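You operate a simulated robot arm through the tools that you are given. There is no shell and no other tool. Be economical: measure what you need, move in short steps, check, and stop when the job is done.

You are at the controls of a simulated two-armed robot. One attempt, no reset.

## Task
Shut the drawer, lock the cart, roll it about half a metre, brake it again. Where these are worked on the way, their far stop is far enough and under half their travel is too little: tool cart brake.

It is judged by the outcome, as a careful person would: the job done as asked, and still so three seconds after it is handed in. It fails if anything else is knocked over, pushed out of place, dropped, spilled or broken.

## Robot
Two 7-joint arms with two-finger parallel grippers on one trunk, on a base that drives. Base frame: it is fixed to the floor where the robot stands at the start and does not move with it; the origin is under the middle of the robot, x ahead of it, y to its left, z up. Lengths are in mm, angles in rad, forces in N, time in s.
The left shoulder is at the start at [70, 177, 1095], the right one opposite. With the tool pointing down near the work surface each hand reaches from about 220 to 720 mm from the robot's upright axis, wherever it stands, measured 20 degrees to its own side. Places, roughly: cart drawer two [700, 100, 700]; lock [600, 300, 900]; tool cart [1000, 300, 500]; tool cart brake [1200, 0, 700]. Payload 3.43 kg a hand.
The TCP of each hand is the grasp point between the finger pads, 30 mm short of the fingertips. In the tool frame z runs along the fingers and y along their closing line. Largest opening 94 mm; finger width 28, thickness 10; the body of the gripper, 50 by 96 mm, starts 55 mm behind the TCP.
Orientation is told as [roll, pitch, yaw] about the base's x, y, z axes, in that order, counted from this pose: with the fingers straight down and closing along the base's y, the tool's x points along the base's -x, its y along +y and its z along -z.

## Interface
- The arms move only by the tool arm_command. It takes "left_plan", "right_plan" or both (then of equal length, played together; a hand with none holds still); each is a list of rows, each a list of 7 numbers: the opening in per cent of the stroke, from 0 (shut) to 100 (fully open), then the shift along the base's x, y, z in mm, then the turn, a rotation vector about the base's x, y, z in rad. In form: [[claw, tx, ty, tz, wx, wy, wz], ...]. A call has 1 to 12 rows; each row shifts and turns the commanded pose from where the row before left it. Each row takes 0.2 s and may step no farther than 50 mm and 0.15 rad from the row before; otherwise, or with a gripper value out of range, the whole call is refused. A pose out of reach is approached as far as the arm can. The call stops where the force on the tool passes 70 N (or 10 N more than at its start, if that is more) or the arm is blocked; 0.2 s more then pass. Each finger travels about 153 mm/s and halts on what it meets, pressing with about 31 N; the grip force reading is that of the motor and also rises with nothing between the fingers. The clock runs only during rows and for 0.2 s after the last one: add rows that do not move to give the fingers time. It gives the time, the measured TCP pose, the force on the tool (base axes), the opening and the grip force at its end, in the units of the frame above (readings bear some noise), with the torque about the TCP (base axes, N m) and any sound that the robot's microphone picked up.
- Cameras (640 x 400 px; columns grow to the right, rows downward): "scene" is now at [113.6, 30.7, 1380.3]; the picture's right is [0.36, -0.93, 0.00], its down [-0.71, -0.28, -0.64] and it looks along [0.60, 0.23, -0.77] (base axes); focal length 252 px, centre (320, 200). "left" rides on the left gripper at [76, -14, -102] in its tool frame; the picture's right is [0.18, 0.98, 0.00], its down [-0.75, 0.14, -0.64] and it looks along [-0.63, 0.12, 0.77] (tool axes); focal length 243 px, centre (320, 200). "right" rides on the right gripper at [76, 14, -102] in its tool frame; the picture's right is [-0.18, 0.98, 0.00], its down [-0.75, -0.14, -0.64] and it looks along [-0.63, -0.12, 0.77] (tool axes); focal length 243 px, centre (320, 200). There is no depth. A picture from a camera that has moved, and an enlarged one, comes with that camera's place and axes in the base frame and with its lens. The place of the scene camera against the robot may be out by one fixed shift of up to 18 mm in any direction.
- capture(camera): a new picture of that camera. It takes no simulated time.
- move_column(by): slides the trunk up (or, below 0, down) by that many mm; the arms and the scene camera ride with it, the base frame stays. It gives what a move gives, with no picture.
- base_move(legs): drives the robot by 1 to 6 legs, each [ahead, turn to the left] in mm and rad, along the robot's own axes; the way and the turn of a leg run together, so that a leg with both is an arc; at most 1500 mm and 3.142 rad a leg. The arms and the cameras ride along, it lands a little off, and it stops where it bumps. It gives what a move gives.
- pan_tilt(pan, tilt): turns the head with the scene camera to pan (to the left, within 1.501 rad either way) and tilt (down, from -0.506 to 1.204), counted from straight ahead of the robot. It gives what a move gives.
- inspect(camera, box): a new picture of the part [left, top, right, bottom] of that camera's present view, enlarged. It takes no simulated time.
- hand_in(): hands the job in; it is judged then, once.

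Go step by step. Nothing tells you exact positions but the pictures and the camera data: compare them with the known pose of the tool, close in by small moves and look again before you grip or let go. The budget is 120 turns and 92 pictures, counting those below and the enlarged ones. Unless the task says otherwise, let go and move clear before handing in, and close with one line.

The tools are called after ">>>" as a command line: name --argument value ..., lists and objects as JSON in quotes. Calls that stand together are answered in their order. arm_command: Moves the arms, as the interface text tells. Its arguments: {"type":"object","properties":{"left_plan":{"type":"array"},"right_plan":{"type":"array"}},"required":[]} The other tools are called the same way: move_column (by) slides the trunk up or down; base_move (legs) drives the base; pan_tilt (pan, tilt) turns the head that bears the scene camera; capture (camera) takes a picture; inspect (camera, box) takes an enlarged picture of a part of a camera's view; hand_in () hands the job in.

At the start:

```text
clock: 0.0
left_tool_pos: [397.6, 446.7, 1146.9]
left_tool_rot: [0.001, -0.001, -0.001]
left_force: [0.8, 0.2, -0.2]
left_ft_torque: [0.0, 0.01, 0.04]
left_width: 94.1
left_grasp_force: 0.2
right_tool_pos: [477.5, -3.4, 1095.6]
right_tool_rot: [0.001, 0.001, 0.0]
right_force: [-0.3, -0.3, 0.2]
right_ft_torque: [-0.03, 0.0, 0.0]
right_width: 94.1
right_grasp_force: 0.0
trunk travel left (down, up): [-675.0, 165.0]
robot x, y, heading: [-0.2, 4.4, -0.001]
head pan, tilt: [0.374, 0.874]
```

scene: 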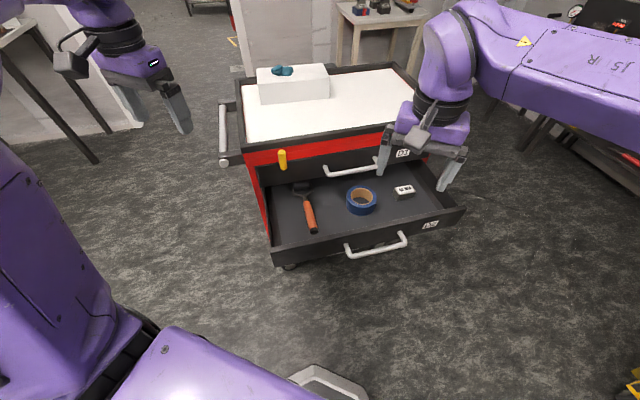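
right: 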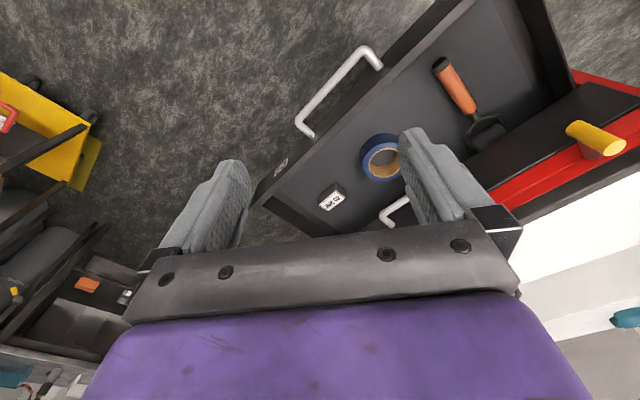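
left: 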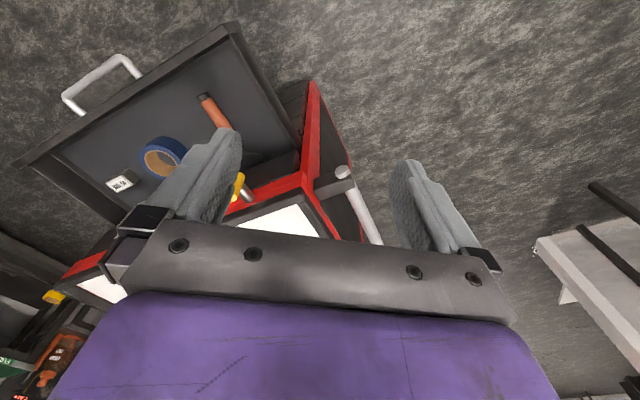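

I see a cart ahead with its lower drawer open, a yellow lock knob on the left front edge and a grey push handle on its left side. I'll look closer for the lock and the brake.

>>> inspect --camera "scene" --box '[200, 50, 480, 280]'

>>> pan_tilt --pan 0.2 --tilt 0.6

>>> capture --camera "scene"

```text
1.74 times, centred on (340, 165) of scene
camera zoom: at [113.6, 30.7, 1380.3], right [0.36, -0.93, 0.0], down [-0.71, -0.28, -0.64], along [0.6, 0.23, -0.77], focal length 438 px, centre (285, 261)
```

zoom: 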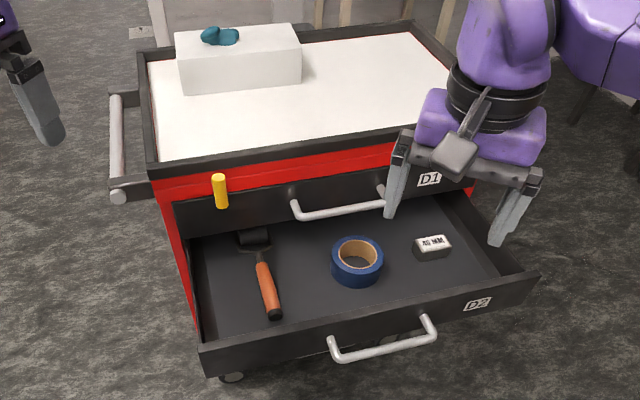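

```text
clock: 0.8
left_tool_pos: [397.4, 447.8, 1147.0]
left_tool_rot: [0.001, 0.0, 0.001]
left_force: [-0.5, 0.7, -0.1]
left_ft_torque: [0.03, 0.01, -0.01]
left_width: 93.9
left_grasp_force: 0.1
right_tool_pos: [476.8, -5.9, 1095.8]
right_tool_rot: [0.0, 0.001, 0.0]
right_force: [-0.8, 0.2, -0.2]
right_ft_torque: [0.0, 0.01, 0.02]
right_width: 93.9
right_grasp_force: 0.1
trunk travel left (down, up): [-675.0, 165.0]
robot x, y, heading: [-1.7, -2.9, -0.001]
head pan, tilt: [0.201, 0.6]
```

```text
87 pictures are left
camera scene: at [128.5, 20.3, 1402.9], right [0.2, -0.98, 0.0], down [-0.55, -0.11, -0.82], along [0.81, 0.16, -0.57], focal length 252 px, centre (320, 200)
```

scene: 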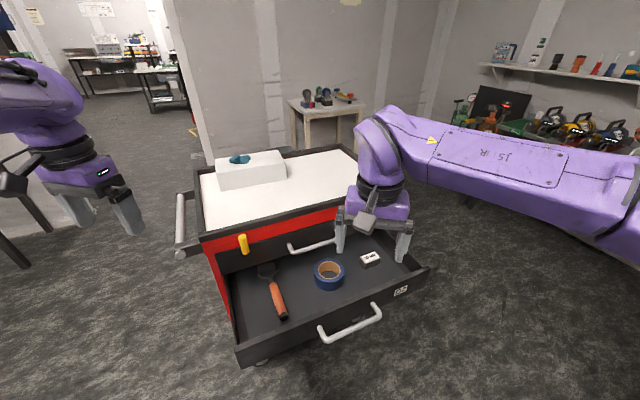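

The lock knob is near [590, 330, 900], and the cart is turned about 0.6 rad, with its drawer pulled toward me. The brake must be on the hidden right side, so I'll swing the right hand camera around to look there.

>>> arm_command --right_plan '[[100, 20, -37, 0, 0, 0, 0.13], [100, 20, -37, 0, 0, 0, 0.13], [100, 20, -37, 0, 0, 0, 0.13], [100, 20, -37, 0, 0, 0, 0.13], [100, 20, -37, 0, 0, 0, 0.13], [100, 20, -37, 0, 0, 0, 0.13], [100, 20, -37, 0, 0, 0, 0.13], [100, 20, -37, 0, 0, 0, 0.13]]'

>>> capture --camera "right"

>>> capture --camera "scene"

```text
clock: 2.6
left_tool_pos: [397.7, 446.4, 1147.2]
left_tool_rot: [-0.001, -0.001, 0.0]
left_force: [0.1, -0.1, -0.8]
left_ft_torque: [0.03, -0.01, 0.03]
left_width: 93.9
left_grasp_force: 0.1
right_tool_pos: [506.9, -60.3, 1095.5]
right_tool_rot: [0.0, 0.001, 0.195]
right_force: [-0.4, 0.2, 0.3]
right_ft_torque: [0.02, 0.0, -0.03]
right_width: 94.2
right_grasp_force: 0.0
right hand out of reach, approached as far as the arm can: row 2, 3, 4, 5, 6, 7, 8
trunk travel left (down, up): [-675.0, 165.0]
robot x, y, heading: [1.7, 4.2, -0.001]
head pan, tilt: [0.201, 0.6]
```

```text
86 pictures are left
camera right: at [428.9, -62.0, 1197.4], right [-0.01, 1.0, 0.0], down [0.77, 0.01, 0.64], along [0.64, 0.01, -0.77], focal length 243 px, centre (320, 200)
```

right: 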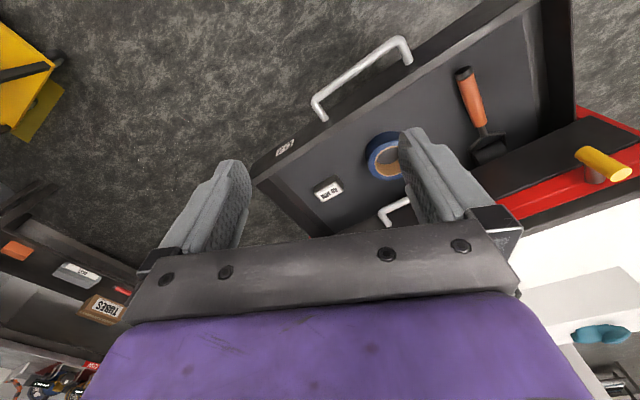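

```text
85 pictures are left
camera scene: at [128.5, 20.5, 1403.0], right [0.2, -0.98, 0.0], down [-0.55, -0.11, -0.82], along [0.81, 0.16, -0.57], focal length 252 px, centre (320, 200)
```

scene: 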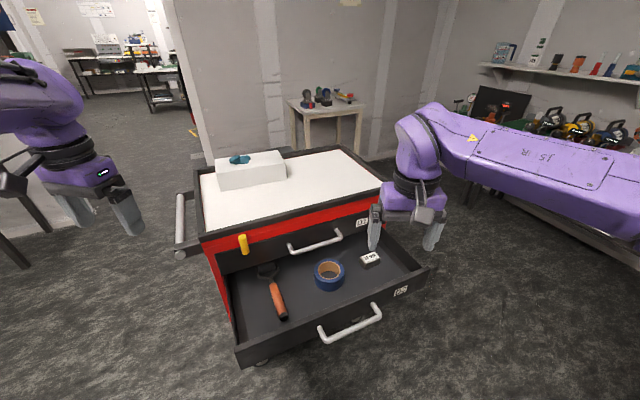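

The cart's front faces about 0.615 rad to my left-right diagonal, with the D2 handle centre near [546, 5, 682]. I'll look around for room before turning to face the cart squarely.

>>> pan_tilt --pan 1.3 --tilt 0.6

>>> capture --camera "scene"

>>> pan_tilt --pan -0.7 --tilt 0.6

>>> capture --camera "scene"

```text
clock: 3.9
left_tool_pos: [397.4, 448.1, 1148.8]
left_tool_rot: [0.0, -0.001, 0.0]
left_force: [-0.2, 0.1, 0.2]
left_ft_torque: [-0.01, 0.0, -0.01]
left_width: 94.0
left_grasp_force: 0.1
right_tool_pos: [506.4, -61.6, 1095.1]
right_tool_rot: [0.001, 0.001, 0.195]
right_force: [-0.5, -0.3, -1.1]
right_ft_torque: [0.0, -0.02, 0.02]
right_width: 93.9
right_grasp_force: 0.1
trunk travel left (down, up): [-675.0, 165.0]
robot x, y, heading: [-4.3, 2.9, -0.001]
head pan, tilt: [1.3, 0.6]
```

```text
84 pictures are left
camera scene: at [65.7, 87.7, 1403.0], right [0.96, -0.27, 0.0], down [-0.15, -0.54, -0.83], along [0.22, 0.79, -0.56], focal length 252 px, centre (320, 200)
```

scene: 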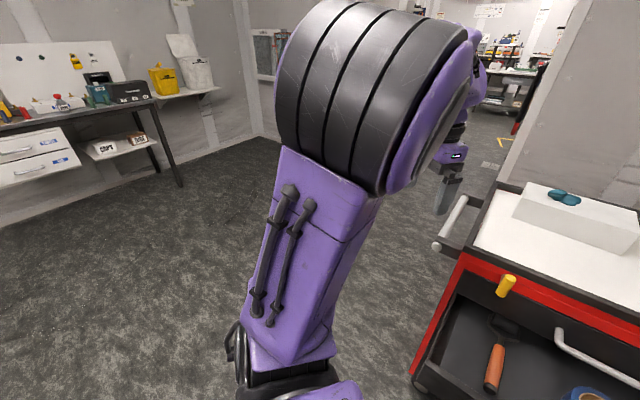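

```text
clock: 5.8
left_tool_pos: [399.0, 448.4, 1147.5]
left_tool_rot: [0.0, -0.002, 0.001]
left_force: [0.8, 0.6, -0.8]
left_ft_torque: [-0.01, 0.02, 0.01]
left_width: 94.2
left_grasp_force: 0.1
right_tool_pos: [507.2, -60.9, 1094.9]
right_tool_rot: [0.002, 0.001, 0.195]
right_force: [0.2, 0.8, -0.3]
right_ft_torque: [-0.01, 0.05, -0.05]
right_width: 93.7
right_grasp_force: 0.1
trunk travel left (down, up): [-675.0, 165.0]
robot x, y, heading: [-2.4, -0.6, -0.001]
head pan, tilt: [-0.7, 0.6]
```

```text
83 pictures are left
camera scene: at [109.6, -54.3, 1403.0], right [-0.64, -0.77, 0.0], down [-0.43, 0.36, -0.83], along [0.63, -0.53, -0.56], focal length 252 px, centre (320, 200)
```

scene: 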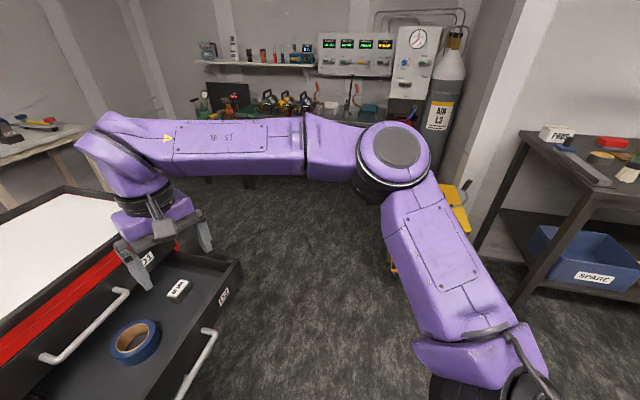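

The floor is free on both sides. I'll turn left in place to face the cart's front squarely.

>>> base_move --legs '[[0, 0.615]]'

>>> pan_tilt --pan -0.3 --tilt 0.8

>>> capture --camera "scene"

```text
clock: 7.9
left_tool_pos: [65.3, 596.4, 1147.7]
left_tool_rot: [0.0, 0.001, 0.618]
left_force: [0.0, -0.2, 0.8]
left_ft_torque: [0.03, 0.02, -0.01]
left_width: 94.0
left_grasp_force: 0.0
right_tool_pos: [447.9, 243.3, 1095.1]
right_tool_rot: [0.001, -0.003, 0.813]
right_force: [0.2, -0.4, -0.3]
right_ft_torque: [-0.02, 0.0, -0.02]
right_width: 94.0
right_grasp_force: 0.1
trunk travel left (down, up): [-675.0, 165.0]
robot x, y, heading: [-2.7, 0.4, 0.618]
head pan, tilt: [-0.7, 0.6]
```

```text
clock: 8.8
left_tool_pos: [65.8, 595.0, 1147.2]
left_tool_rot: [0.001, 0.001, 0.619]
left_force: [-0.2, -0.2, 0.2]
left_ft_torque: [0.02, -0.03, 0.03]
left_width: 94.1
left_grasp_force: 0.0
right_tool_pos: [448.6, 243.6, 1095.2]
right_tool_rot: [-0.002, 0.0, 0.813]
right_force: [-0.1, 0.1, -0.5]
right_ft_torque: [0.0, 0.0, -0.01]
right_width: 94.0
right_grasp_force: 0.1
trunk travel left (down, up): [-675.0, 165.0]
robot x, y, heading: [-2.3, -1.4, 0.618]
head pan, tilt: [-0.3, 0.799]
```

```text
82 pictures are left
camera scene: at [109.4, 56.7, 1386.2], right [0.31, -0.95, 0.0], down [-0.68, -0.22, -0.7], along [0.66, 0.22, -0.72], focal length 252 px, centre (320, 200)
```

scene: 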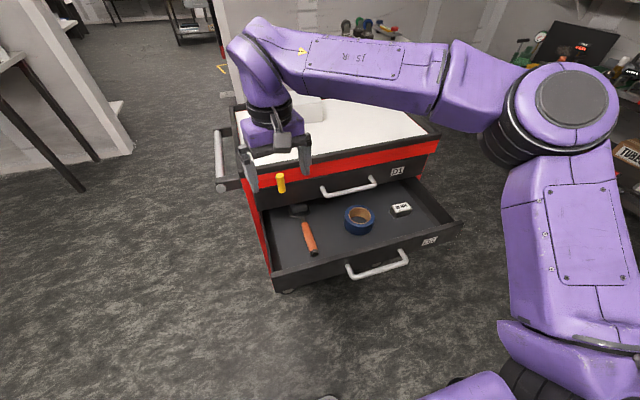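

The cart is now square ahead of me and the D2 handle is ahead-right. I'll back off 200 mm and lower the trunk so that the right hand can go level with the handle.

>>> base_move --legs '[[-200, 0]]'

>>> move_column --by -250

```text
clock: 10.4
left_tool_pos: [-97.3, 480.0, 1146.3]
left_tool_rot: [0.002, 0.001, 0.619]
left_force: [-0.5, -0.4, 0.6]
left_ft_torque: [0.03, 0.0, -0.01]
left_width: 94.1
left_grasp_force: 0.1
right_tool_pos: [284.3, 127.5, 1095.6]
right_tool_rot: [0.0, 0.004, 0.813]
right_force: [0.1, -0.8, 0.4]
right_ft_torque: [0.04, 0.0, -0.03]
right_width: 94.1
right_grasp_force: 0.0
trunk travel left (down, up): [-675.0, 165.0]
robot x, y, heading: [-164.3, -116.6, 0.619]
head pan, tilt: [-0.3, 0.799]
```

```text
clock: 13.0
left_tool_pos: [-98.4, 479.3, 896.6]
left_tool_rot: [0.0, 0.001, 0.618]
left_force: [0.5, -0.2, 0.7]
left_ft_torque: [-0.04, -0.01, 0.0]
left_width: 94.1
left_grasp_force: 0.1
right_tool_pos: [285.0, 127.9, 845.7]
right_tool_rot: [-0.001, 0.001, 0.813]
right_force: [0.6, 1.1, -0.7]
right_ft_torque: [0.01, -0.02, 0.01]
right_width: 93.8
right_grasp_force: 0.0
trunk travel left (down, up): [-425.0, 415.0]
robot x, y, heading: [-164.9, -116.3, 0.621]
head pan, tilt: [-0.3, 0.799]
```

Now I bring the right hand to the right of the drawer handle, turning the fingers level toward the drawer panel.

>>> arm_command --right_plan '[[50, 18.2, -25.6, -14, 0, 0, -0.097], [0, 18.2, -25.6, -14, 0, 0, -0.097], [0, 18.2, -25.6, -14, 0.087, -0.122, 0], [0, 18.2, -25.6, -14, 0.087, -0.122, 0], [0, 18.2, -25.6, -14, 0.087, -0.122, 0], [0, 18.2, -25.6, -14, 0.087, -0.122, 0], [0, 18.2, -25.6, -14, 0.087, -0.122, 0], [0, 18.2, -25.6, -14, 0.087, -0.122, 0], [0, 18.2, -25.6, -14, 0.087, -0.122, 0], [0, 18.2, -25.6, -14, 0.087, -0.122, 0], [0, 18.2, -25.6, -14, 0.087, -0.122, 0], [0, 18.2, -25.6, -14, 0.087, -0.122, 0]]'

>>> capture --camera "scene"

>>> capture --camera "right"

```text
clock: 15.6
left_tool_pos: [-98.2, 477.8, 898.2]
left_tool_rot: [0.001, 0.0, 0.619]
left_force: [0.3, -0.4, 0.0]
left_ft_torque: [-0.01, 0.0, 0.0]
left_width: 94.0
left_grasp_force: 0.0
right_tool_pos: [503.1, -181.1, 676.4]
right_tool_rot: [0.024, -1.499, 0.6]
right_force: [-0.1, 0.0, -0.8]
right_ft_torque: [0.03, 0.01, 0.0]
right_width: 0.2
right_grasp_force: 30.9
trunk travel left (down, up): [-425.0, 415.0]
robot x, y, heading: [-160.9, -117.9, 0.616]
head pan, tilt: [-0.3, 0.799]
```

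```text
81 pictures are left
camera scene: at [-53.8, -60.3, 1136.2], right [0.31, -0.95, 0.0], down [-0.68, -0.22, -0.7], along [0.66, 0.22, -0.72], focal length 252 px, centre (320, 200)
```

scene: 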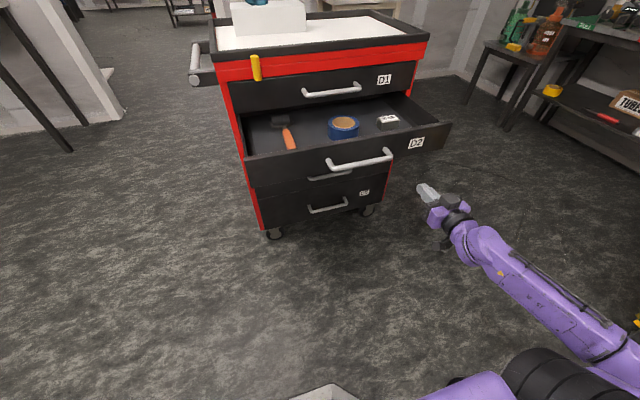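

```text
80 pictures are left
camera right: at [407.7, -232.8, 608.0], right [-0.56, 0.81, 0.19], down [-0.39, -0.46, 0.8], along [0.73, 0.37, 0.57], focal length 243 px, centre (320, 200)
```

right: 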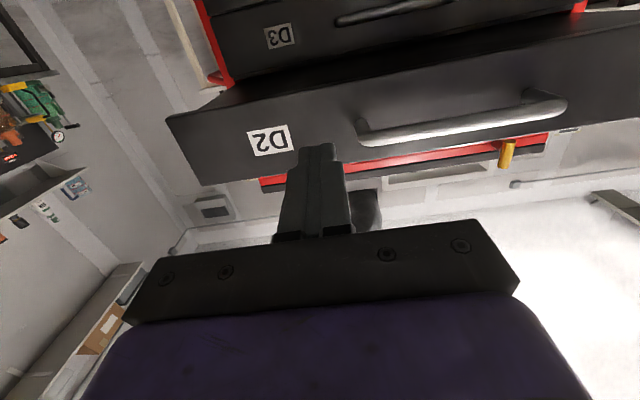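

The fingers are level and about 155 mm short of the D2 panel, slightly low. I'll raise them 25 mm, then drive forward to push the drawer.

>>> arm_command --right_plan '[[0, 0, 0, 25, 0.041, -0.058, 0], [0, 0, 0, 0, 0, 0, 0]]'

>>> base_move --legs '[[130, 0]]'

>>> capture --camera "scene"

>>> capture --camera "right"

```text
clock: 16.2
left_tool_pos: [-98.7, 480.3, 896.3]
left_tool_rot: [0.0, 0.001, 0.617]
left_force: [-0.7, 0.2, -0.2]
left_ft_torque: [0.04, 0.02, -0.01]
left_width: 93.9
left_grasp_force: 0.0
right_tool_pos: [504.1, -180.5, 702.8]
right_tool_rot: [0.378, -1.569, 0.242]
right_force: [-0.8, -0.4, -0.7]
right_ft_torque: [-0.01, 0.02, -0.02]
right_width: 0.0
right_grasp_force: 31.0
trunk travel left (down, up): [-425.0, 415.0]
robot x, y, heading: [-161.0, -119.1, 0.618]
head pan, tilt: [-0.3, 0.799]
```

```text
clock: 17.5
left_tool_pos: [9.6, 556.3, 896.5]
left_tool_rot: [0.002, 0.003, 0.618]
left_force: [0.5, 1.3, 0.1]
left_ft_torque: [0.0, 0.01, 0.0]
left_width: 93.9
left_grasp_force: 0.0
right_tool_pos: [611.8, -104.0, 702.4]
right_tool_rot: [0.132, -1.569, 0.488]
right_force: [0.4, 0.1, 0.5]
right_ft_torque: [0.01, 0.02, 0.01]
right_width: 0.1
right_grasp_force: 30.9
trunk travel left (down, up): [-425.0, 415.0]
robot x, y, heading: [-59.2, -40.9, 0.617]
head pan, tilt: [-0.3, 0.799]
```

```text
79 pictures are left
camera scene: at [53.1, 16.6, 1136.0], right [0.31, -0.95, 0.0], down [-0.68, -0.22, -0.7], along [0.66, 0.22, -0.72], focal length 252 px, centre (320, 200)
```

scene: 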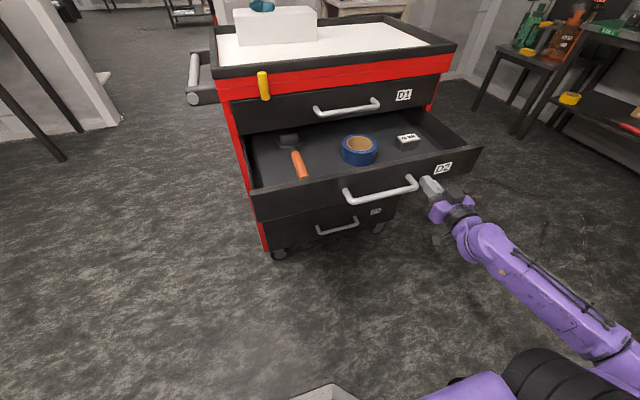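

```text
78 pictures are left
camera right: at [518.7, -153.1, 625.9], right [-0.57, 0.8, 0.18], down [-0.44, -0.49, 0.76], along [0.69, 0.35, 0.63], focal length 243 px, centre (320, 200)
```

right: 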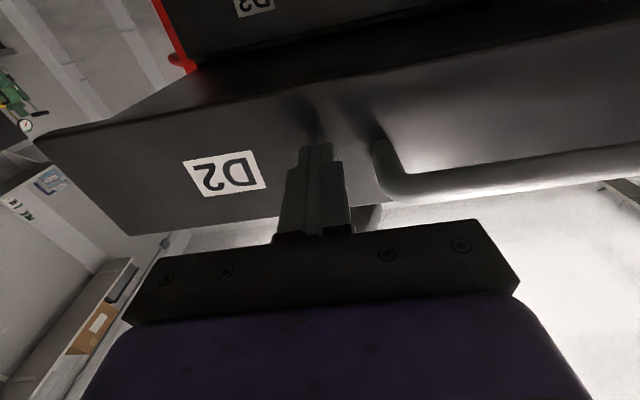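

The fingertips are just in front of the panel, to the right of the handle's end. I'll drive on to push the drawer most of the way.

>>> base_move --legs '[[230, 0]]'

>>> capture --camera "scene"

```text
clock: 19.2
left_tool_pos: [196.1, 689.1, 896.0]
left_tool_rot: [-0.001, 0.001, 0.618]
left_force: [-0.6, -0.5, 0.5]
left_ft_torque: [0.02, 0.01, -0.02]
left_width: 94.1
left_grasp_force: 0.1
right_tool_pos: [798.3, 28.4, 702.4]
right_tool_rot: [0.161, -1.567, 0.457]
right_force: [-0.1, -0.1, -0.4]
right_ft_torque: [-0.01, -0.03, 0.0]
right_width: 0.3
right_grasp_force: 31.6
trunk travel left (down, up): [-425.0, 415.0]
robot x, y, heading: [128.3, 97.9, 0.62]
head pan, tilt: [-0.3, 0.799]
```

```text
77 pictures are left
camera scene: at [240.4, 150.0, 1136.0], right [0.31, -0.95, 0.0], down [-0.68, -0.22, -0.7], along [0.66, 0.22, -0.72], focal length 252 px, centre (320, 200)
```

scene: 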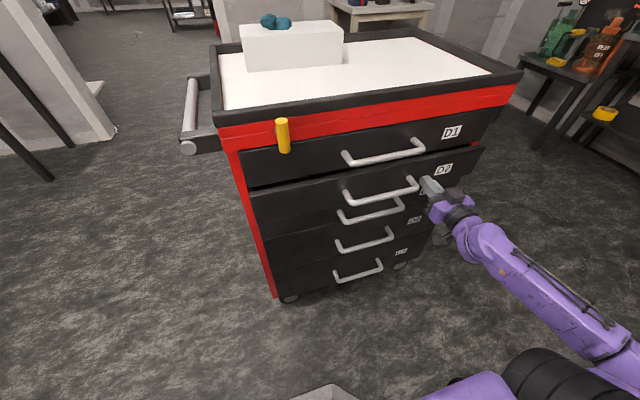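

The drawer is almost shut, with about 40 mm still to go. I'll finish with the arm in small steps so that I can feel the stop.

>>> arm_command --right_plan '[[0, 8.1, 5.8, 0, 0, 0, 0], [0, 8.1, 5.8, 0, 0, 0, 0], [0, 8.1, 5.8, 0, 0, 0, 0], [0, 8.1, 5.8, 0, 0, 0, 0], [0, 8.1, 5.8, 0, 0, 0, 0], [0, 8.1, 5.8, 0, 0, 0, 0], [0, 8.1, 5.8, 0, 0, 0, 0]]'

>>> inspect --camera "scene" --box '[170, 70, 530, 300]'

```text
clock: 20.3
left_tool_pos: [192.5, 684.4, 899.3]
left_tool_rot: [0.0, -0.008, 0.612]
left_force: [-0.3, -0.1, -1.3]
left_ft_torque: [-0.04, 0.02, -0.04]
left_width: 94.0
left_grasp_force: 0.1
right_tool_pos: [825.3, 48.3, 704.4]
right_tool_rot: [0.585, -1.565, 0.034]
right_force: [-40.6, -30.5, 11.4]
right_ft_torque: [0.94, -0.57, 0.04]
right_width: 0.2
right_grasp_force: 30.6
trunk travel left (down, up): [-425.0, 415.0]
robot x, y, heading: [128.3, 93.3, 0.604]
head pan, tilt: [-0.3, 0.799]
stopped in row 5 (right hand): the force on the tool passed its limit at 86 N (the readings are from after the stop); the commanded pose is now the measured one
```

```text
1.74 times, centred on (350, 185) of scene
camera zoom: at [232.2, 143.2, 1137.4], right [0.3, -0.95, 0.0], down [-0.68, -0.21, -0.7], along [0.67, 0.21, -0.71], focal length 438 px, centre (268, 226)
```

zoom: 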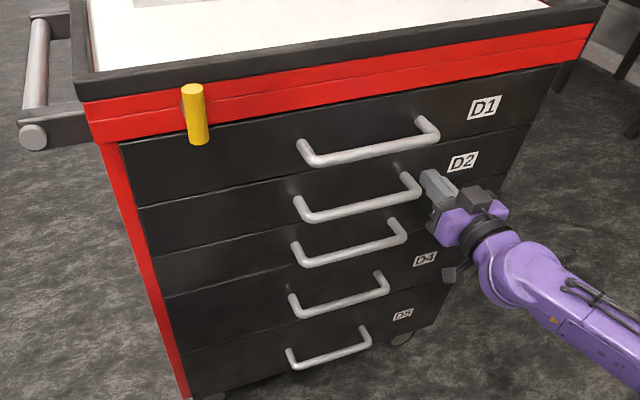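

D2 is now flush with the other drawers. I'll back the hand off and look closely at the lock with its camera.

>>> arm_command --right_plan '[[0, -20, -14, 0, 0, 0, 0], [0, -24, -17, 0, 0, 0, 0], [0, -24, -17, 0, 0, 0, 0]]'

>>> inspect --camera "scene" --box '[170, 60, 400, 210]'

>>> capture --camera "left"

```text
clock: 21.1
left_tool_pos: [195.1, 686.3, 897.3]
left_tool_rot: [0.001, 0.0, 0.615]
left_force: [-0.1, -0.7, 0.3]
left_ft_torque: [0.03, -0.02, 0.0]
left_width: 94.0
left_grasp_force: 0.2
right_tool_pos: [761.7, 4.3, 697.6]
right_tool_rot: [0.14, -1.559, 0.483]
right_force: [-0.7, 0.7, 0.0]
right_ft_torque: [0.0, 0.0, -0.04]
right_width: 0.1
right_grasp_force: 30.9
trunk travel left (down, up): [-425.0, 415.0]
robot x, y, heading: [128.4, 88.9, 0.611]
head pan, tilt: [-0.3, 0.799]
```

```text
2.67 times, centred on (285, 135) of scene
camera zoom: at [238.4, 147.6, 1136.2], right [0.31, -0.95, 0.0], down [-0.68, -0.22, -0.7], along [0.66, 0.21, -0.72], focal length 672 px, centre (413, 373)
```

zoom: 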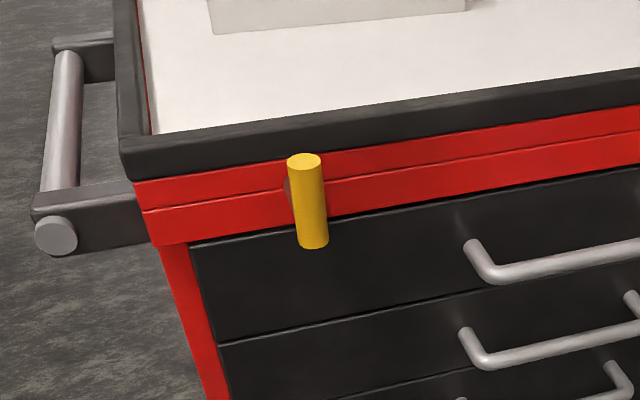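

```text
74 pictures are left
camera left: at [139.9, 631.2, 1000.3], right [-0.72, 0.7, 0.0], down [0.53, 0.55, 0.64], along [0.45, 0.46, -0.77], focal length 243 px, centre (320, 200)
```

left: 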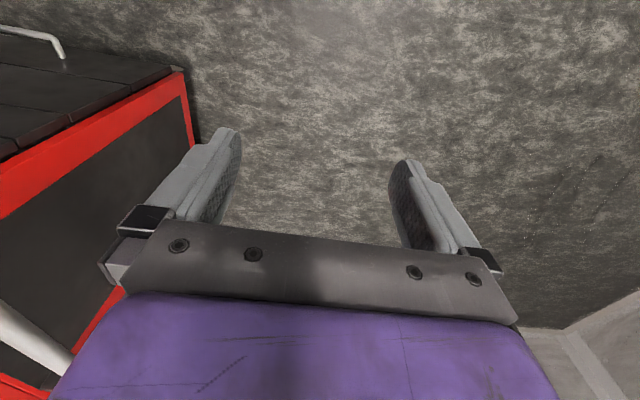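

The lock is a vertical yellow bar on a shaft near [614, 346, 876], about 30 mm off the cart's front. I'll back up, raise the trunk and bring the level right hand in front of it.

>>> base_move --legs '[[-150, 0]]'

>>> move_column --by 180

>>> arm_command --right_plan '[[60, -20, 28, 0, 0, 0, 0], [60, -20, 28, 0, 0, 0, 0], [60, -20, 28, 0, 0, 0, 0], [60, -20, 28, 0, 0, 0, 0], [60, -20, 28, 0, 0, 0, 0], [60, -20, 28, 0, 0, 0, 0], [60, -20, 28, 0, 0, 0, 0], [60, -20, 28, 0, 0, 0, 0], [60, -20, 28, 0, 0, 0, 0], [60, -20, 28, 0, 0, 0, 0]]'

>>> capture --camera "scene"

>>> capture --camera "right"

```text
clock: 22.5
left_tool_pos: [72.7, 600.4, 898.3]
left_tool_rot: [0.0, -0.002, 0.614]
left_force: [-1.1, -0.1, -0.2]
left_ft_torque: [0.04, -0.02, -0.03]
left_width: 93.9
left_grasp_force: 0.0
right_tool_pos: [639.0, -81.4, 697.4]
right_tool_rot: [0.136, -1.558, 0.483]
right_force: [-0.3, -0.2, -0.1]
right_ft_torque: [0.01, 0.01, 0.0]
right_width: 0.1
right_grasp_force: 30.7
trunk travel left (down, up): [-425.0, 415.0]
robot x, y, heading: [5.1, 5.8, 0.617]
head pan, tilt: [-0.3, 0.799]
```

```text
clock: 24.5
left_tool_pos: [73.5, 600.6, 1076.3]
left_tool_rot: [0.0, -0.001, 0.615]
left_force: [0.4, -0.7, -0.1]
left_ft_torque: [-0.05, -0.01, 0.04]
left_width: 94.0
left_grasp_force: 0.1
right_tool_pos: [638.7, -81.8, 876.8]
right_tool_rot: [0.132, -1.557, 0.492]
right_force: [-0.2, 0.5, -0.7]
right_ft_torque: [0.02, 0.0, 0.05]
right_width: 0.1
right_grasp_force: 31.0
trunk travel left (down, up): [-605.0, 235.0]
robot x, y, heading: [6.5, 4.5, 0.611]
head pan, tilt: [-0.3, 0.799]
```

```text
clock: 26.7
left_tool_pos: [73.4, 601.7, 1076.3]
left_tool_rot: [-0.001, -0.002, 0.616]
left_force: [-0.3, 0.0, -0.5]
left_ft_torque: [0.01, -0.07, 0.0]
left_width: 93.8
left_grasp_force: 0.0
right_tool_pos: [438.7, 199.3, 877.3]
right_tool_rot: [0.061, -1.56, 0.557]
right_force: [-1.1, -0.1, -0.9]
right_ft_torque: [-0.01, 0.05, -0.01]
right_width: 56.6
right_grasp_force: 0.1
trunk travel left (down, up): [-605.0, 235.0]
robot x, y, heading: [4.9, 2.9, 0.611]
head pan, tilt: [-0.3, 0.799]
```

```text
73 pictures are left
camera scene: at [114.8, 63.2, 1316.1], right [0.31, -0.95, 0.0], down [-0.68, -0.22, -0.7], along [0.66, 0.21, -0.72], focal length 252 px, centre (320, 200)
```

scene: 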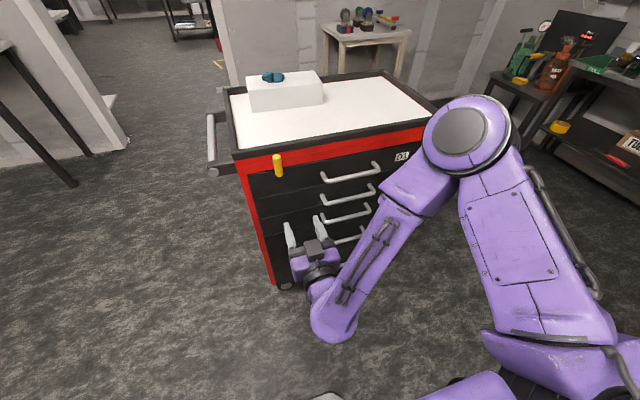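

```text
72 pictures are left
camera right: at [345.7, 150.1, 802.1], right [-0.57, 0.8, 0.18], down [-0.43, -0.48, 0.76], along [0.7, 0.35, 0.62], focal length 243 px, centre (320, 200)
```

right: 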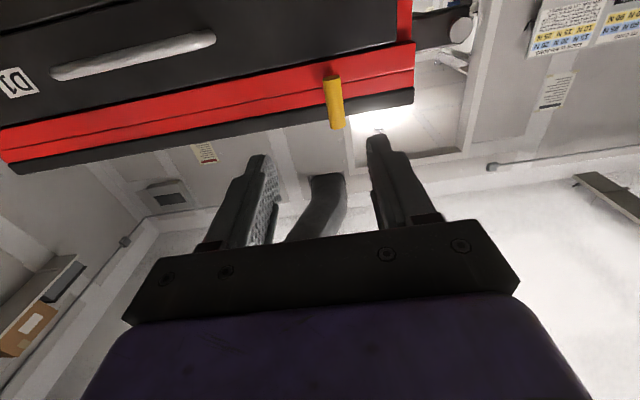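

The lock bar's centre is now better placed at about [617, 340, 905]. I'll approach to within about 75 mm and check.

>>> arm_command --right_plan '[[60, 29, 24, 7, 0, 0, 0], [60, 29, 24, 7, 0, 0, 0], [60, 29, 24, 7, 0, 0, 0], [60, 29, 24, 7, 0, 0, 0]]'

>>> capture --camera "right"

>>> inspect --camera "scene" --box '[200, 110, 400, 260]'

```text
clock: 27.7
left_tool_pos: [74.4, 601.9, 1076.5]
left_tool_rot: [0.0, 0.003, 0.614]
left_force: [0.7, 0.4, 0.3]
left_ft_torque: [-0.03, -0.01, 0.0]
left_width: 93.9
left_grasp_force: 0.0
right_tool_pos: [555.9, 295.0, 905.4]
right_tool_rot: [0.082, -1.557, 0.536]
right_force: [0.1, 0.0, 0.1]
right_ft_torque: [0.0, 0.02, 0.02]
right_width: 56.3
right_grasp_force: 0.0
trunk travel left (down, up): [-605.0, 235.0]
robot x, y, heading: [6.5, 4.8, 0.614]
head pan, tilt: [-0.3, 0.799]
```

```text
71 pictures are left
camera right: at [463.5, 246.7, 830.3], right [-0.57, 0.8, 0.19], down [-0.43, -0.48, 0.76], along [0.7, 0.36, 0.62], focal length 243 px, centre (320, 200)
```

right: 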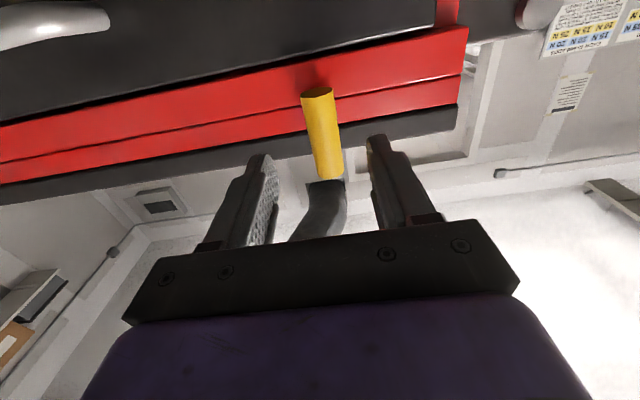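

```text
2.67 times, centred on (300, 185) of scene
camera zoom: at [116.1, 62.7, 1316.0], right [0.31, -0.95, 0.0], down [-0.68, -0.22, -0.7], along [0.66, 0.21, -0.72], focal length 672 px, centre (373, 240)
```

zoom: 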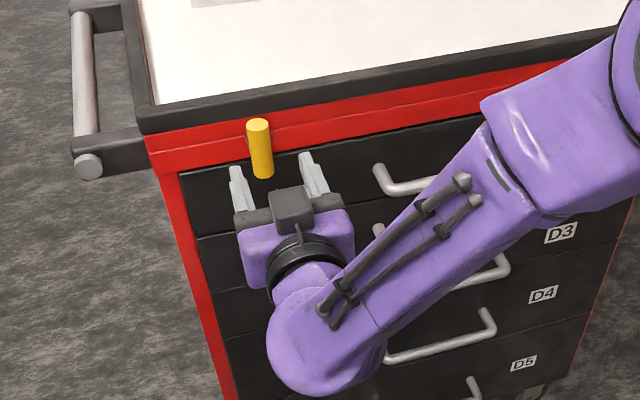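

The lock is centred between the fingers, about 68 mm ahead. I advance 54 mm and close on it.

>>> arm_command --right_plan '[[60, 15, 11, 0, 0, 0, 0], [60, 15, 11, 0, 0, 0, 0], [60, 14, 10, 0, 0, 0, 0], [30, 0, 0, 0, 0, 0, 0], [0, 0, 0, 0, 0, 0, 0], [0, 0, 0, 0, 0, 0, 0]]'

>>> capture --camera "right"

```text
clock: 29.1
left_tool_pos: [71.9, 602.3, 1077.0]
left_tool_rot: [-0.001, -0.001, 0.615]
left_force: [-0.5, -0.4, -0.3]
left_ft_torque: [0.0, -0.05, 0.01]
left_width: 93.9
left_grasp_force: 0.0
right_tool_pos: [597.6, 329.9, 905.4]
right_tool_rot: [-0.068, -1.557, 0.692]
right_force: [-6.7, 10.4, -0.1]
right_ft_torque: [0.2, -0.04, 0.03]
right_width: 24.0
right_grasp_force: 45.2
trunk travel left (down, up): [-605.0, 235.0]
robot x, y, heading: [7.1, 5.2, 0.612]
head pan, tilt: [-0.3, 0.799]
```

```text
69 pictures are left
camera right: at [504.8, 279.7, 829.9], right [-0.57, 0.8, 0.18], down [-0.43, -0.48, 0.76], along [0.7, 0.36, 0.62], focal length 243 px, centre (320, 200)
```

right: 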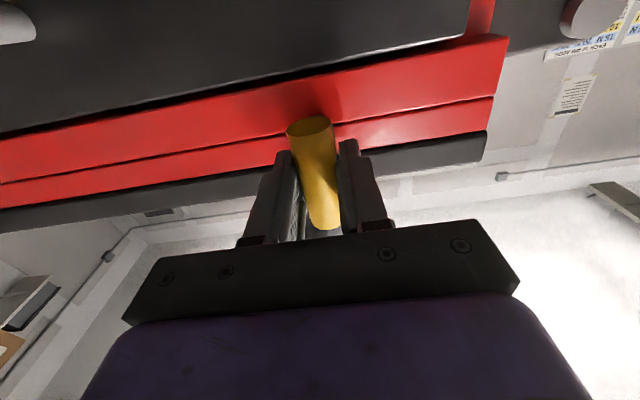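

I have gripped the lock bar (24 mm wide). I'll try a small clockwise turn about the shaft and read the torque.

>>> arm_command --right_plan '[[0, 0, 0, 0, 0.082, 0.058, 0], [0, 0, 0, 0, 0.082, 0.058, 0], [0, 0, 0, 0, 0.082, 0.058, 0], [0, 0, 0, 0, 0, 0, 0]]'

>>> capture --camera "right"

```text
clock: 30.1
left_tool_pos: [72.2, 601.2, 1077.0]
left_tool_rot: [0.0, 0.0, 0.615]
left_force: [-1.1, 0.7, -0.9]
left_ft_torque: [-0.02, 0.04, 0.01]
left_width: 94.1
left_grasp_force: 0.0
right_tool_pos: [598.6, 326.0, 904.4]
right_tool_rot: [1.534, -1.266, -0.915]
right_force: [-3.9, 1.5, -1.4]
right_ft_torque: [0.01, 0.09, 0.03]
right_width: 23.4
right_grasp_force: 45.4
trunk travel left (down, up): [-605.0, 235.0]
robot x, y, heading: [6.4, 2.5, 0.606]
head pan, tilt: [-0.3, 0.799]
```

```text
68 pictures are left
camera right: at [493.5, 295.4, 837.0], right [-0.51, 0.72, 0.47], down [-0.31, -0.66, 0.68], along [0.8, 0.21, 0.56], focal length 243 px, centre (320, 200)
```

right: 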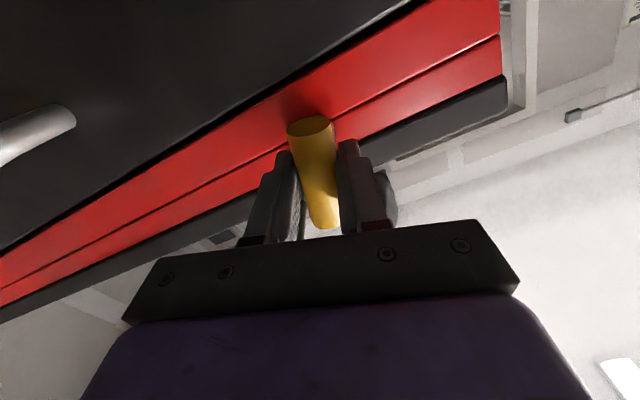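

The bar turns freely with the hand, clockwise. I'll continue to about 90°.

>>> arm_command --right_plan '[[0, 0, 0, 0, 0.115, 0.081, 0], [0, 0, 0, 0, 0.115, 0.081, 0], [0, 0, 0, 0, 0.115, 0.081, 0], [0, 0, 0, 0, 0.115, 0.081, 0], [0, 0, 0, 0, 0.115, 0.081, 0], [0, 0, 0, 0, 0.115, 0.081, 0], [0, 0, 0, 0, 0.115, 0.081, 0], [0, 0, 0, 0, 0.115, 0.081, 0], [0, 0, 0, 0, 0.115, 0.081, 0], [0, 0, 0, 0, 0, 0, 0]]'

>>> capture --camera "right"

>>> inspect --camera "scene" --box '[200, 110, 400, 260]'

```text
clock: 32.3
left_tool_pos: [77.7, 599.1, 1077.8]
left_tool_rot: [0.005, 0.002, 0.615]
left_force: [1.0, 0.6, -0.5]
left_ft_torque: [0.01, 0.03, -0.04]
left_width: 94.0
left_grasp_force: 0.0
right_tool_pos: [602.9, 319.4, 896.0]
right_tool_rot: [1.564, 0.0, -0.948]
right_force: [-8.0, -36.1, -44.7]
right_ft_torque: [-0.53, -0.05, 0.47]
right_width: 23.3
right_grasp_force: 44.6
trunk travel left (down, up): [-605.0, 235.0]
robot x, y, heading: [7.9, 5.8, 0.609]
head pan, tilt: [-0.3, 0.799]
```

```text
67 pictures are left
camera right: at [474.9, 322.5, 910.0], right [0.11, -0.14, 0.98], down [-0.08, -0.99, -0.14], along [0.99, -0.07, -0.13], focal length 243 px, centre (320, 200)
```

right: 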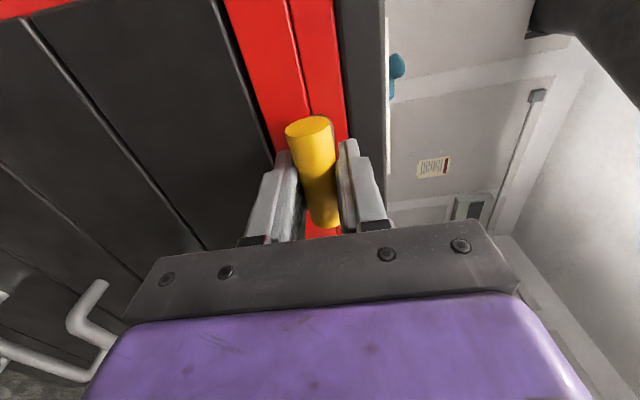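

```text
2.67 times, centred on (300, 185) of scene
camera zoom: at [121.4, 57.9, 1315.6], right [0.31, -0.95, 0.0], down [-0.69, -0.22, -0.69], along [0.66, 0.21, -0.72], focal length 672 px, centre (373, 240)
```

zoom: 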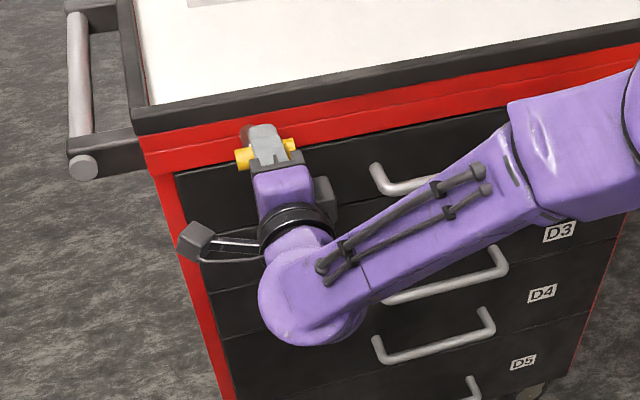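

The lock bar is now horizontal, with some sideways strain on the hand. I'll ease the strain and test whether it has reached its stop.

>>> arm_command --right_plan '[[0, 1, -3, -4, 0, 0, 0], [0, 1, -3, -4, 0, 0, 0]]'

>>> arm_command --right_plan '[[0, 0, 0, 0, 0.05, 0.035, 0], [0, 0, 0, 0, 0.05, 0.035, 0], [0, 0, 0, 0, 0, 0, 0]]'

>>> capture --camera "right"

```text
clock: 32.9
left_tool_pos: [76.2, 600.5, 1076.9]
left_tool_rot: [0.002, 0.003, 0.616]
left_force: [0.7, -0.1, -0.4]
left_ft_torque: [0.01, 0.01, 0.02]
left_width: 94.1
left_grasp_force: 0.1
right_tool_pos: [601.3, 320.1, 893.7]
right_tool_rot: [1.575, 0.003, -0.943]
right_force: [-5.3, -14.3, -24.4]
right_ft_torque: [-0.25, -0.03, -0.68]
right_width: 23.5
right_grasp_force: 44.8
trunk travel left (down, up): [-605.0, 235.0]
robot x, y, heading: [6.6, 5.1, 0.613]
head pan, tilt: [-0.3, 0.799]
```

```text
clock: 33.7
left_tool_pos: [74.7, 599.9, 1076.9]
left_tool_rot: [0.002, 0.002, 0.615]
left_force: [-0.3, -0.1, 0.5]
left_ft_torque: [0.0, -0.04, 0.01]
left_width: 93.9
left_grasp_force: 0.0
right_tool_pos: [602.5, 319.6, 895.0]
right_tool_rot: [1.577, 0.121, -0.942]
right_force: [-8.6, -16.7, -26.0]
right_ft_torque: [-1.51, -0.78, 0.49]
right_width: 25.3
right_grasp_force: 44.3
trunk travel left (down, up): [-605.0, 235.0]
robot x, y, heading: [5.9, 8.3, 0.611]
head pan, tilt: [-0.3, 0.799]
```

```text
65 pictures are left
camera right: at [474.8, 319.2, 917.1], right [0.17, -0.25, 0.95], down [-0.09, -0.97, -0.24], along [0.98, -0.05, -0.19], focal length 243 px, centre (320, 200)
```

right: 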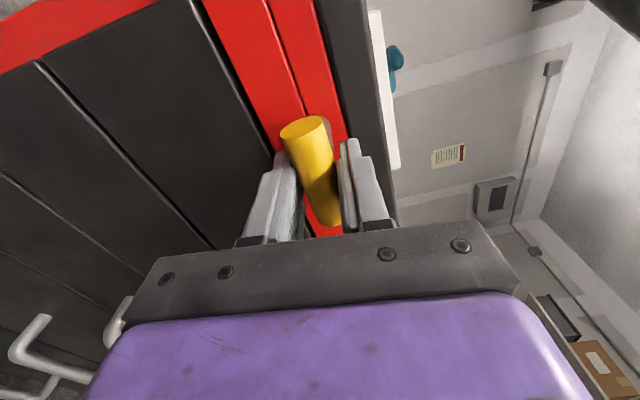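

The torque rose and the bar stayed put, so the lock is at its 90° stop. I'll untwist, open and back away.

>>> arm_command --right_plan '[[0, 0, 0, 0, -0.05, -0.035, 0], [0, 0, 0, 0, -0.05, -0.035, 0], [50, 0, 0, 0, 0, 0, 0], [50, 0, 0, 0, 0, 0, 0], [50, -24, -17, 0, 0, 0, 0], [50, -32, -23, 0, 0, 0, 0], [50, -32, -23, 0, 0, 0, 0], [50, -32, -23, 0, 0, 0, 0]]'

>>> inspect --camera "scene" --box '[200, 70, 480, 300]'

```text
clock: 35.5
left_tool_pos: [71.7, 600.3, 1077.2]
left_tool_rot: [0.002, 0.001, 0.616]
left_force: [0.2, 0.3, -0.4]
left_ft_torque: [-0.01, 0.0, -0.01]
left_width: 94.2
left_grasp_force: 0.0
right_tool_pos: [480.7, 234.0, 897.8]
right_tool_rot: [1.581, -0.002, -0.942]
right_force: [-0.3, -0.3, 0.3]
right_ft_torque: [-0.03, 0.01, 0.02]
right_width: 46.8
right_grasp_force: 0.1
trunk travel left (down, up): [-605.0, 235.0]
robot x, y, heading: [7.8, 8.2, 0.61]
head pan, tilt: [-0.3, 0.799]
```

```text
1.74 times, centred on (340, 185) of scene
camera zoom: at [114.9, 61.3, 1316.2], right [0.31, -0.95, 0.0], down [-0.68, -0.22, -0.7], along [0.66, 0.21, -0.72], focal length 438 px, centre (285, 226)
```

zoom: 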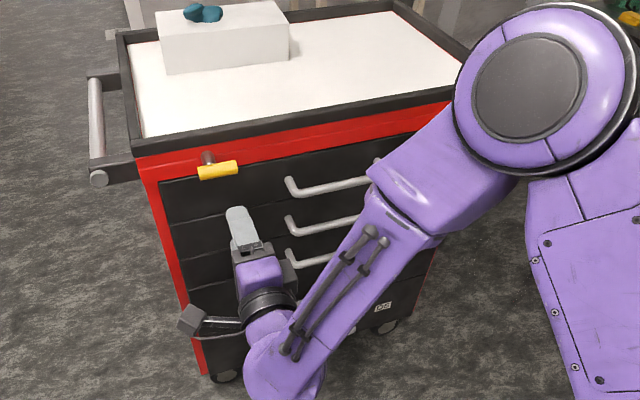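

The lock stays horizontal. Next I drive round to view the cart's right side, where the brake should be.

>>> base_move --legs '[[0, -1.5], [700, 0], [0, 1.75]]'

>>> pan_tilt --pan -0.1 --tilt 0.5

>>> capture --camera "scene"

```text
clock: 47.2
left_tool_pos: [361.2, 58.7, 1077.1]
left_tool_rot: [-0.001, 0.0, 0.878]
left_force: [-0.9, 0.1, -0.8]
left_ft_torque: [0.0, 0.0, 0.03]
left_width: 94.1
left_grasp_force: 0.1
right_tool_pos: [850.3, -188.6, 897.6]
right_tool_rot: [1.579, -0.001, -0.681]
right_force: [1.4, 1.2, 0.0]
right_ft_torque: [-0.02, -0.01, -0.01]
right_width: 47.1
right_grasp_force: 0.1
trunk travel left (down, up): [-605.0, 235.0]
robot x, y, heading: [446.6, -532.7, 0.872]
head pan, tilt: [-0.3, 0.799]
```

```text
clock: 48.0
left_tool_pos: [359.9, 60.2, 1076.3]
left_tool_rot: [0.0, 0.001, 0.877]
left_force: [-0.1, 0.9, 0.7]
left_ft_torque: [0.01, 0.0, 0.01]
left_width: 94.2
left_grasp_force: 0.0
right_tool_pos: [849.6, -188.2, 896.8]
right_tool_rot: [1.579, -0.002, -0.682]
right_force: [0.4, 0.8, -0.1]
right_ft_torque: [-0.02, 0.02, -0.01]
right_width: 47.1
right_grasp_force: 0.1
trunk travel left (down, up): [-605.0, 235.0]
robot x, y, heading: [449.7, -533.2, 0.869]
head pan, tilt: [-0.099, 0.499]
```

```text
63 pictures are left
camera scene: at [538.7, -427.3, 1342.0], right [0.7, -0.71, 0.0], down [-0.34, -0.34, -0.88], along [0.63, 0.61, -0.48], focal length 252 px, centre (320, 200)
```

scene: 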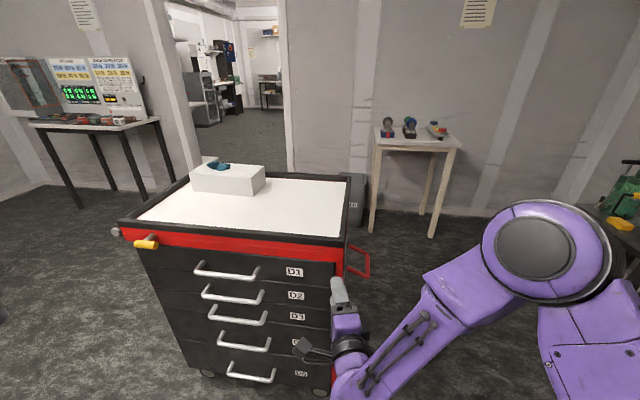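

A red bail sticks out of the cart's right side, which is most likely the brake. I'll zoom in.

>>> inspect --camera "scene" --box '[300, 170, 420, 310]'

>>> capture --camera "right"

```text
2.86 times, centred on (360, 240) of scene
camera zoom: at [538.7, -427.3, 1342.0], right [0.7, -0.71, 0.0], down [-0.34, -0.34, -0.88], along [0.63, 0.61, -0.48], focal length 720 px, centre (206, 86)
```

zoom: 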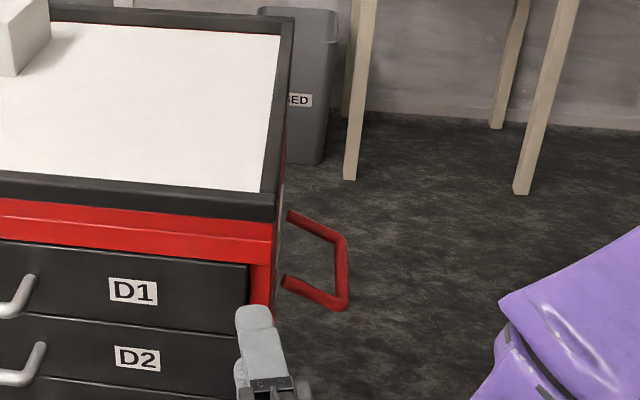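

```text
61 pictures are left
camera right: at [725.9, -220.4, 909.8], right [0.14, -0.12, 0.98], down [0.18, -0.97, -0.14], along [0.97, 0.2, -0.11], focal length 243 px, centre (320, 200)
```

right: 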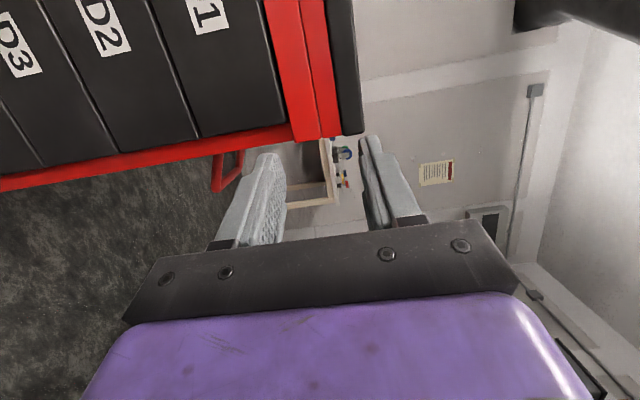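

The bail is at about [1136, -49, 703]. I'll drive around to stand squarely in front of the cart's right side.

>>> base_move --legs '[[0, -1.1], [600, 0], [0, 0.41], [483, 0], [0, 2.01]]'

>>> pan_tilt --pan 0.0 --tilt 0.7

>>> capture --camera "scene"

```text
clock: 62.6
left_tool_pos: [918.1, -504.5, 1077.4]
left_tool_rot: [0.0, -0.001, 2.186]
left_force: [0.3, 0.2, 0.0]
left_ft_torque: [0.01, 0.01, 0.01]
left_width: 94.0
left_grasp_force: 0.1
right_tool_pos: [1286.2, -97.3, 897.1]
right_tool_rot: [1.577, 0.0, 0.622]
right_force: [-0.6, 0.4, -0.9]
right_ft_torque: [0.01, 0.02, -0.02]
right_width: 47.2
right_grasp_force: 0.0
trunk travel left (down, up): [-605.0, 235.0]
robot x, y, heading: [1513.8, -573.9, 2.184]
head pan, tilt: [-0.099, 0.499]
```

```text
clock: 63.4
left_tool_pos: [918.5, -505.1, 1075.8]
left_tool_rot: [0.001, 0.0, 2.187]
left_force: [0.0, -0.1, 0.4]
left_ft_torque: [0.02, -0.01, -0.01]
left_width: 94.0
left_grasp_force: 0.0
right_tool_pos: [1286.3, -97.1, 897.2]
right_tool_rot: [1.579, -0.001, 0.625]
right_force: [0.0, -1.4, 0.5]
right_ft_torque: [0.0, -0.02, 0.0]
right_width: 46.9
right_grasp_force: 0.0
trunk travel left (down, up): [-605.0, 235.0]
robot x, y, heading: [1516.2, -573.4, 2.178]
head pan, tilt: [0.0, 0.7]
```

```text
60 pictures are left
camera scene: at [1426.9, -460.0, 1324.4], right [0.82, 0.57, 0.0], down [0.37, -0.53, -0.77], along [-0.44, 0.63, -0.64], focal length 252 px, centre (320, 200)
```

scene: 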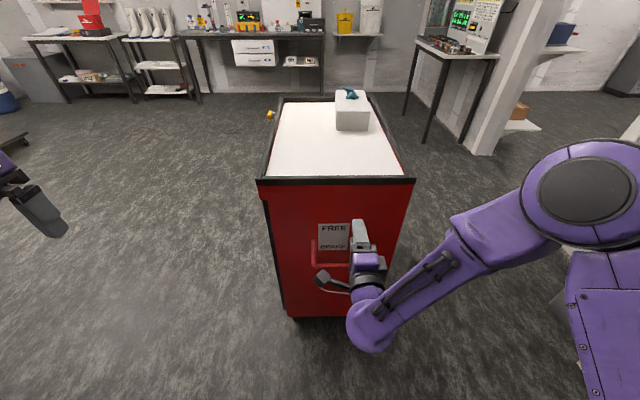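

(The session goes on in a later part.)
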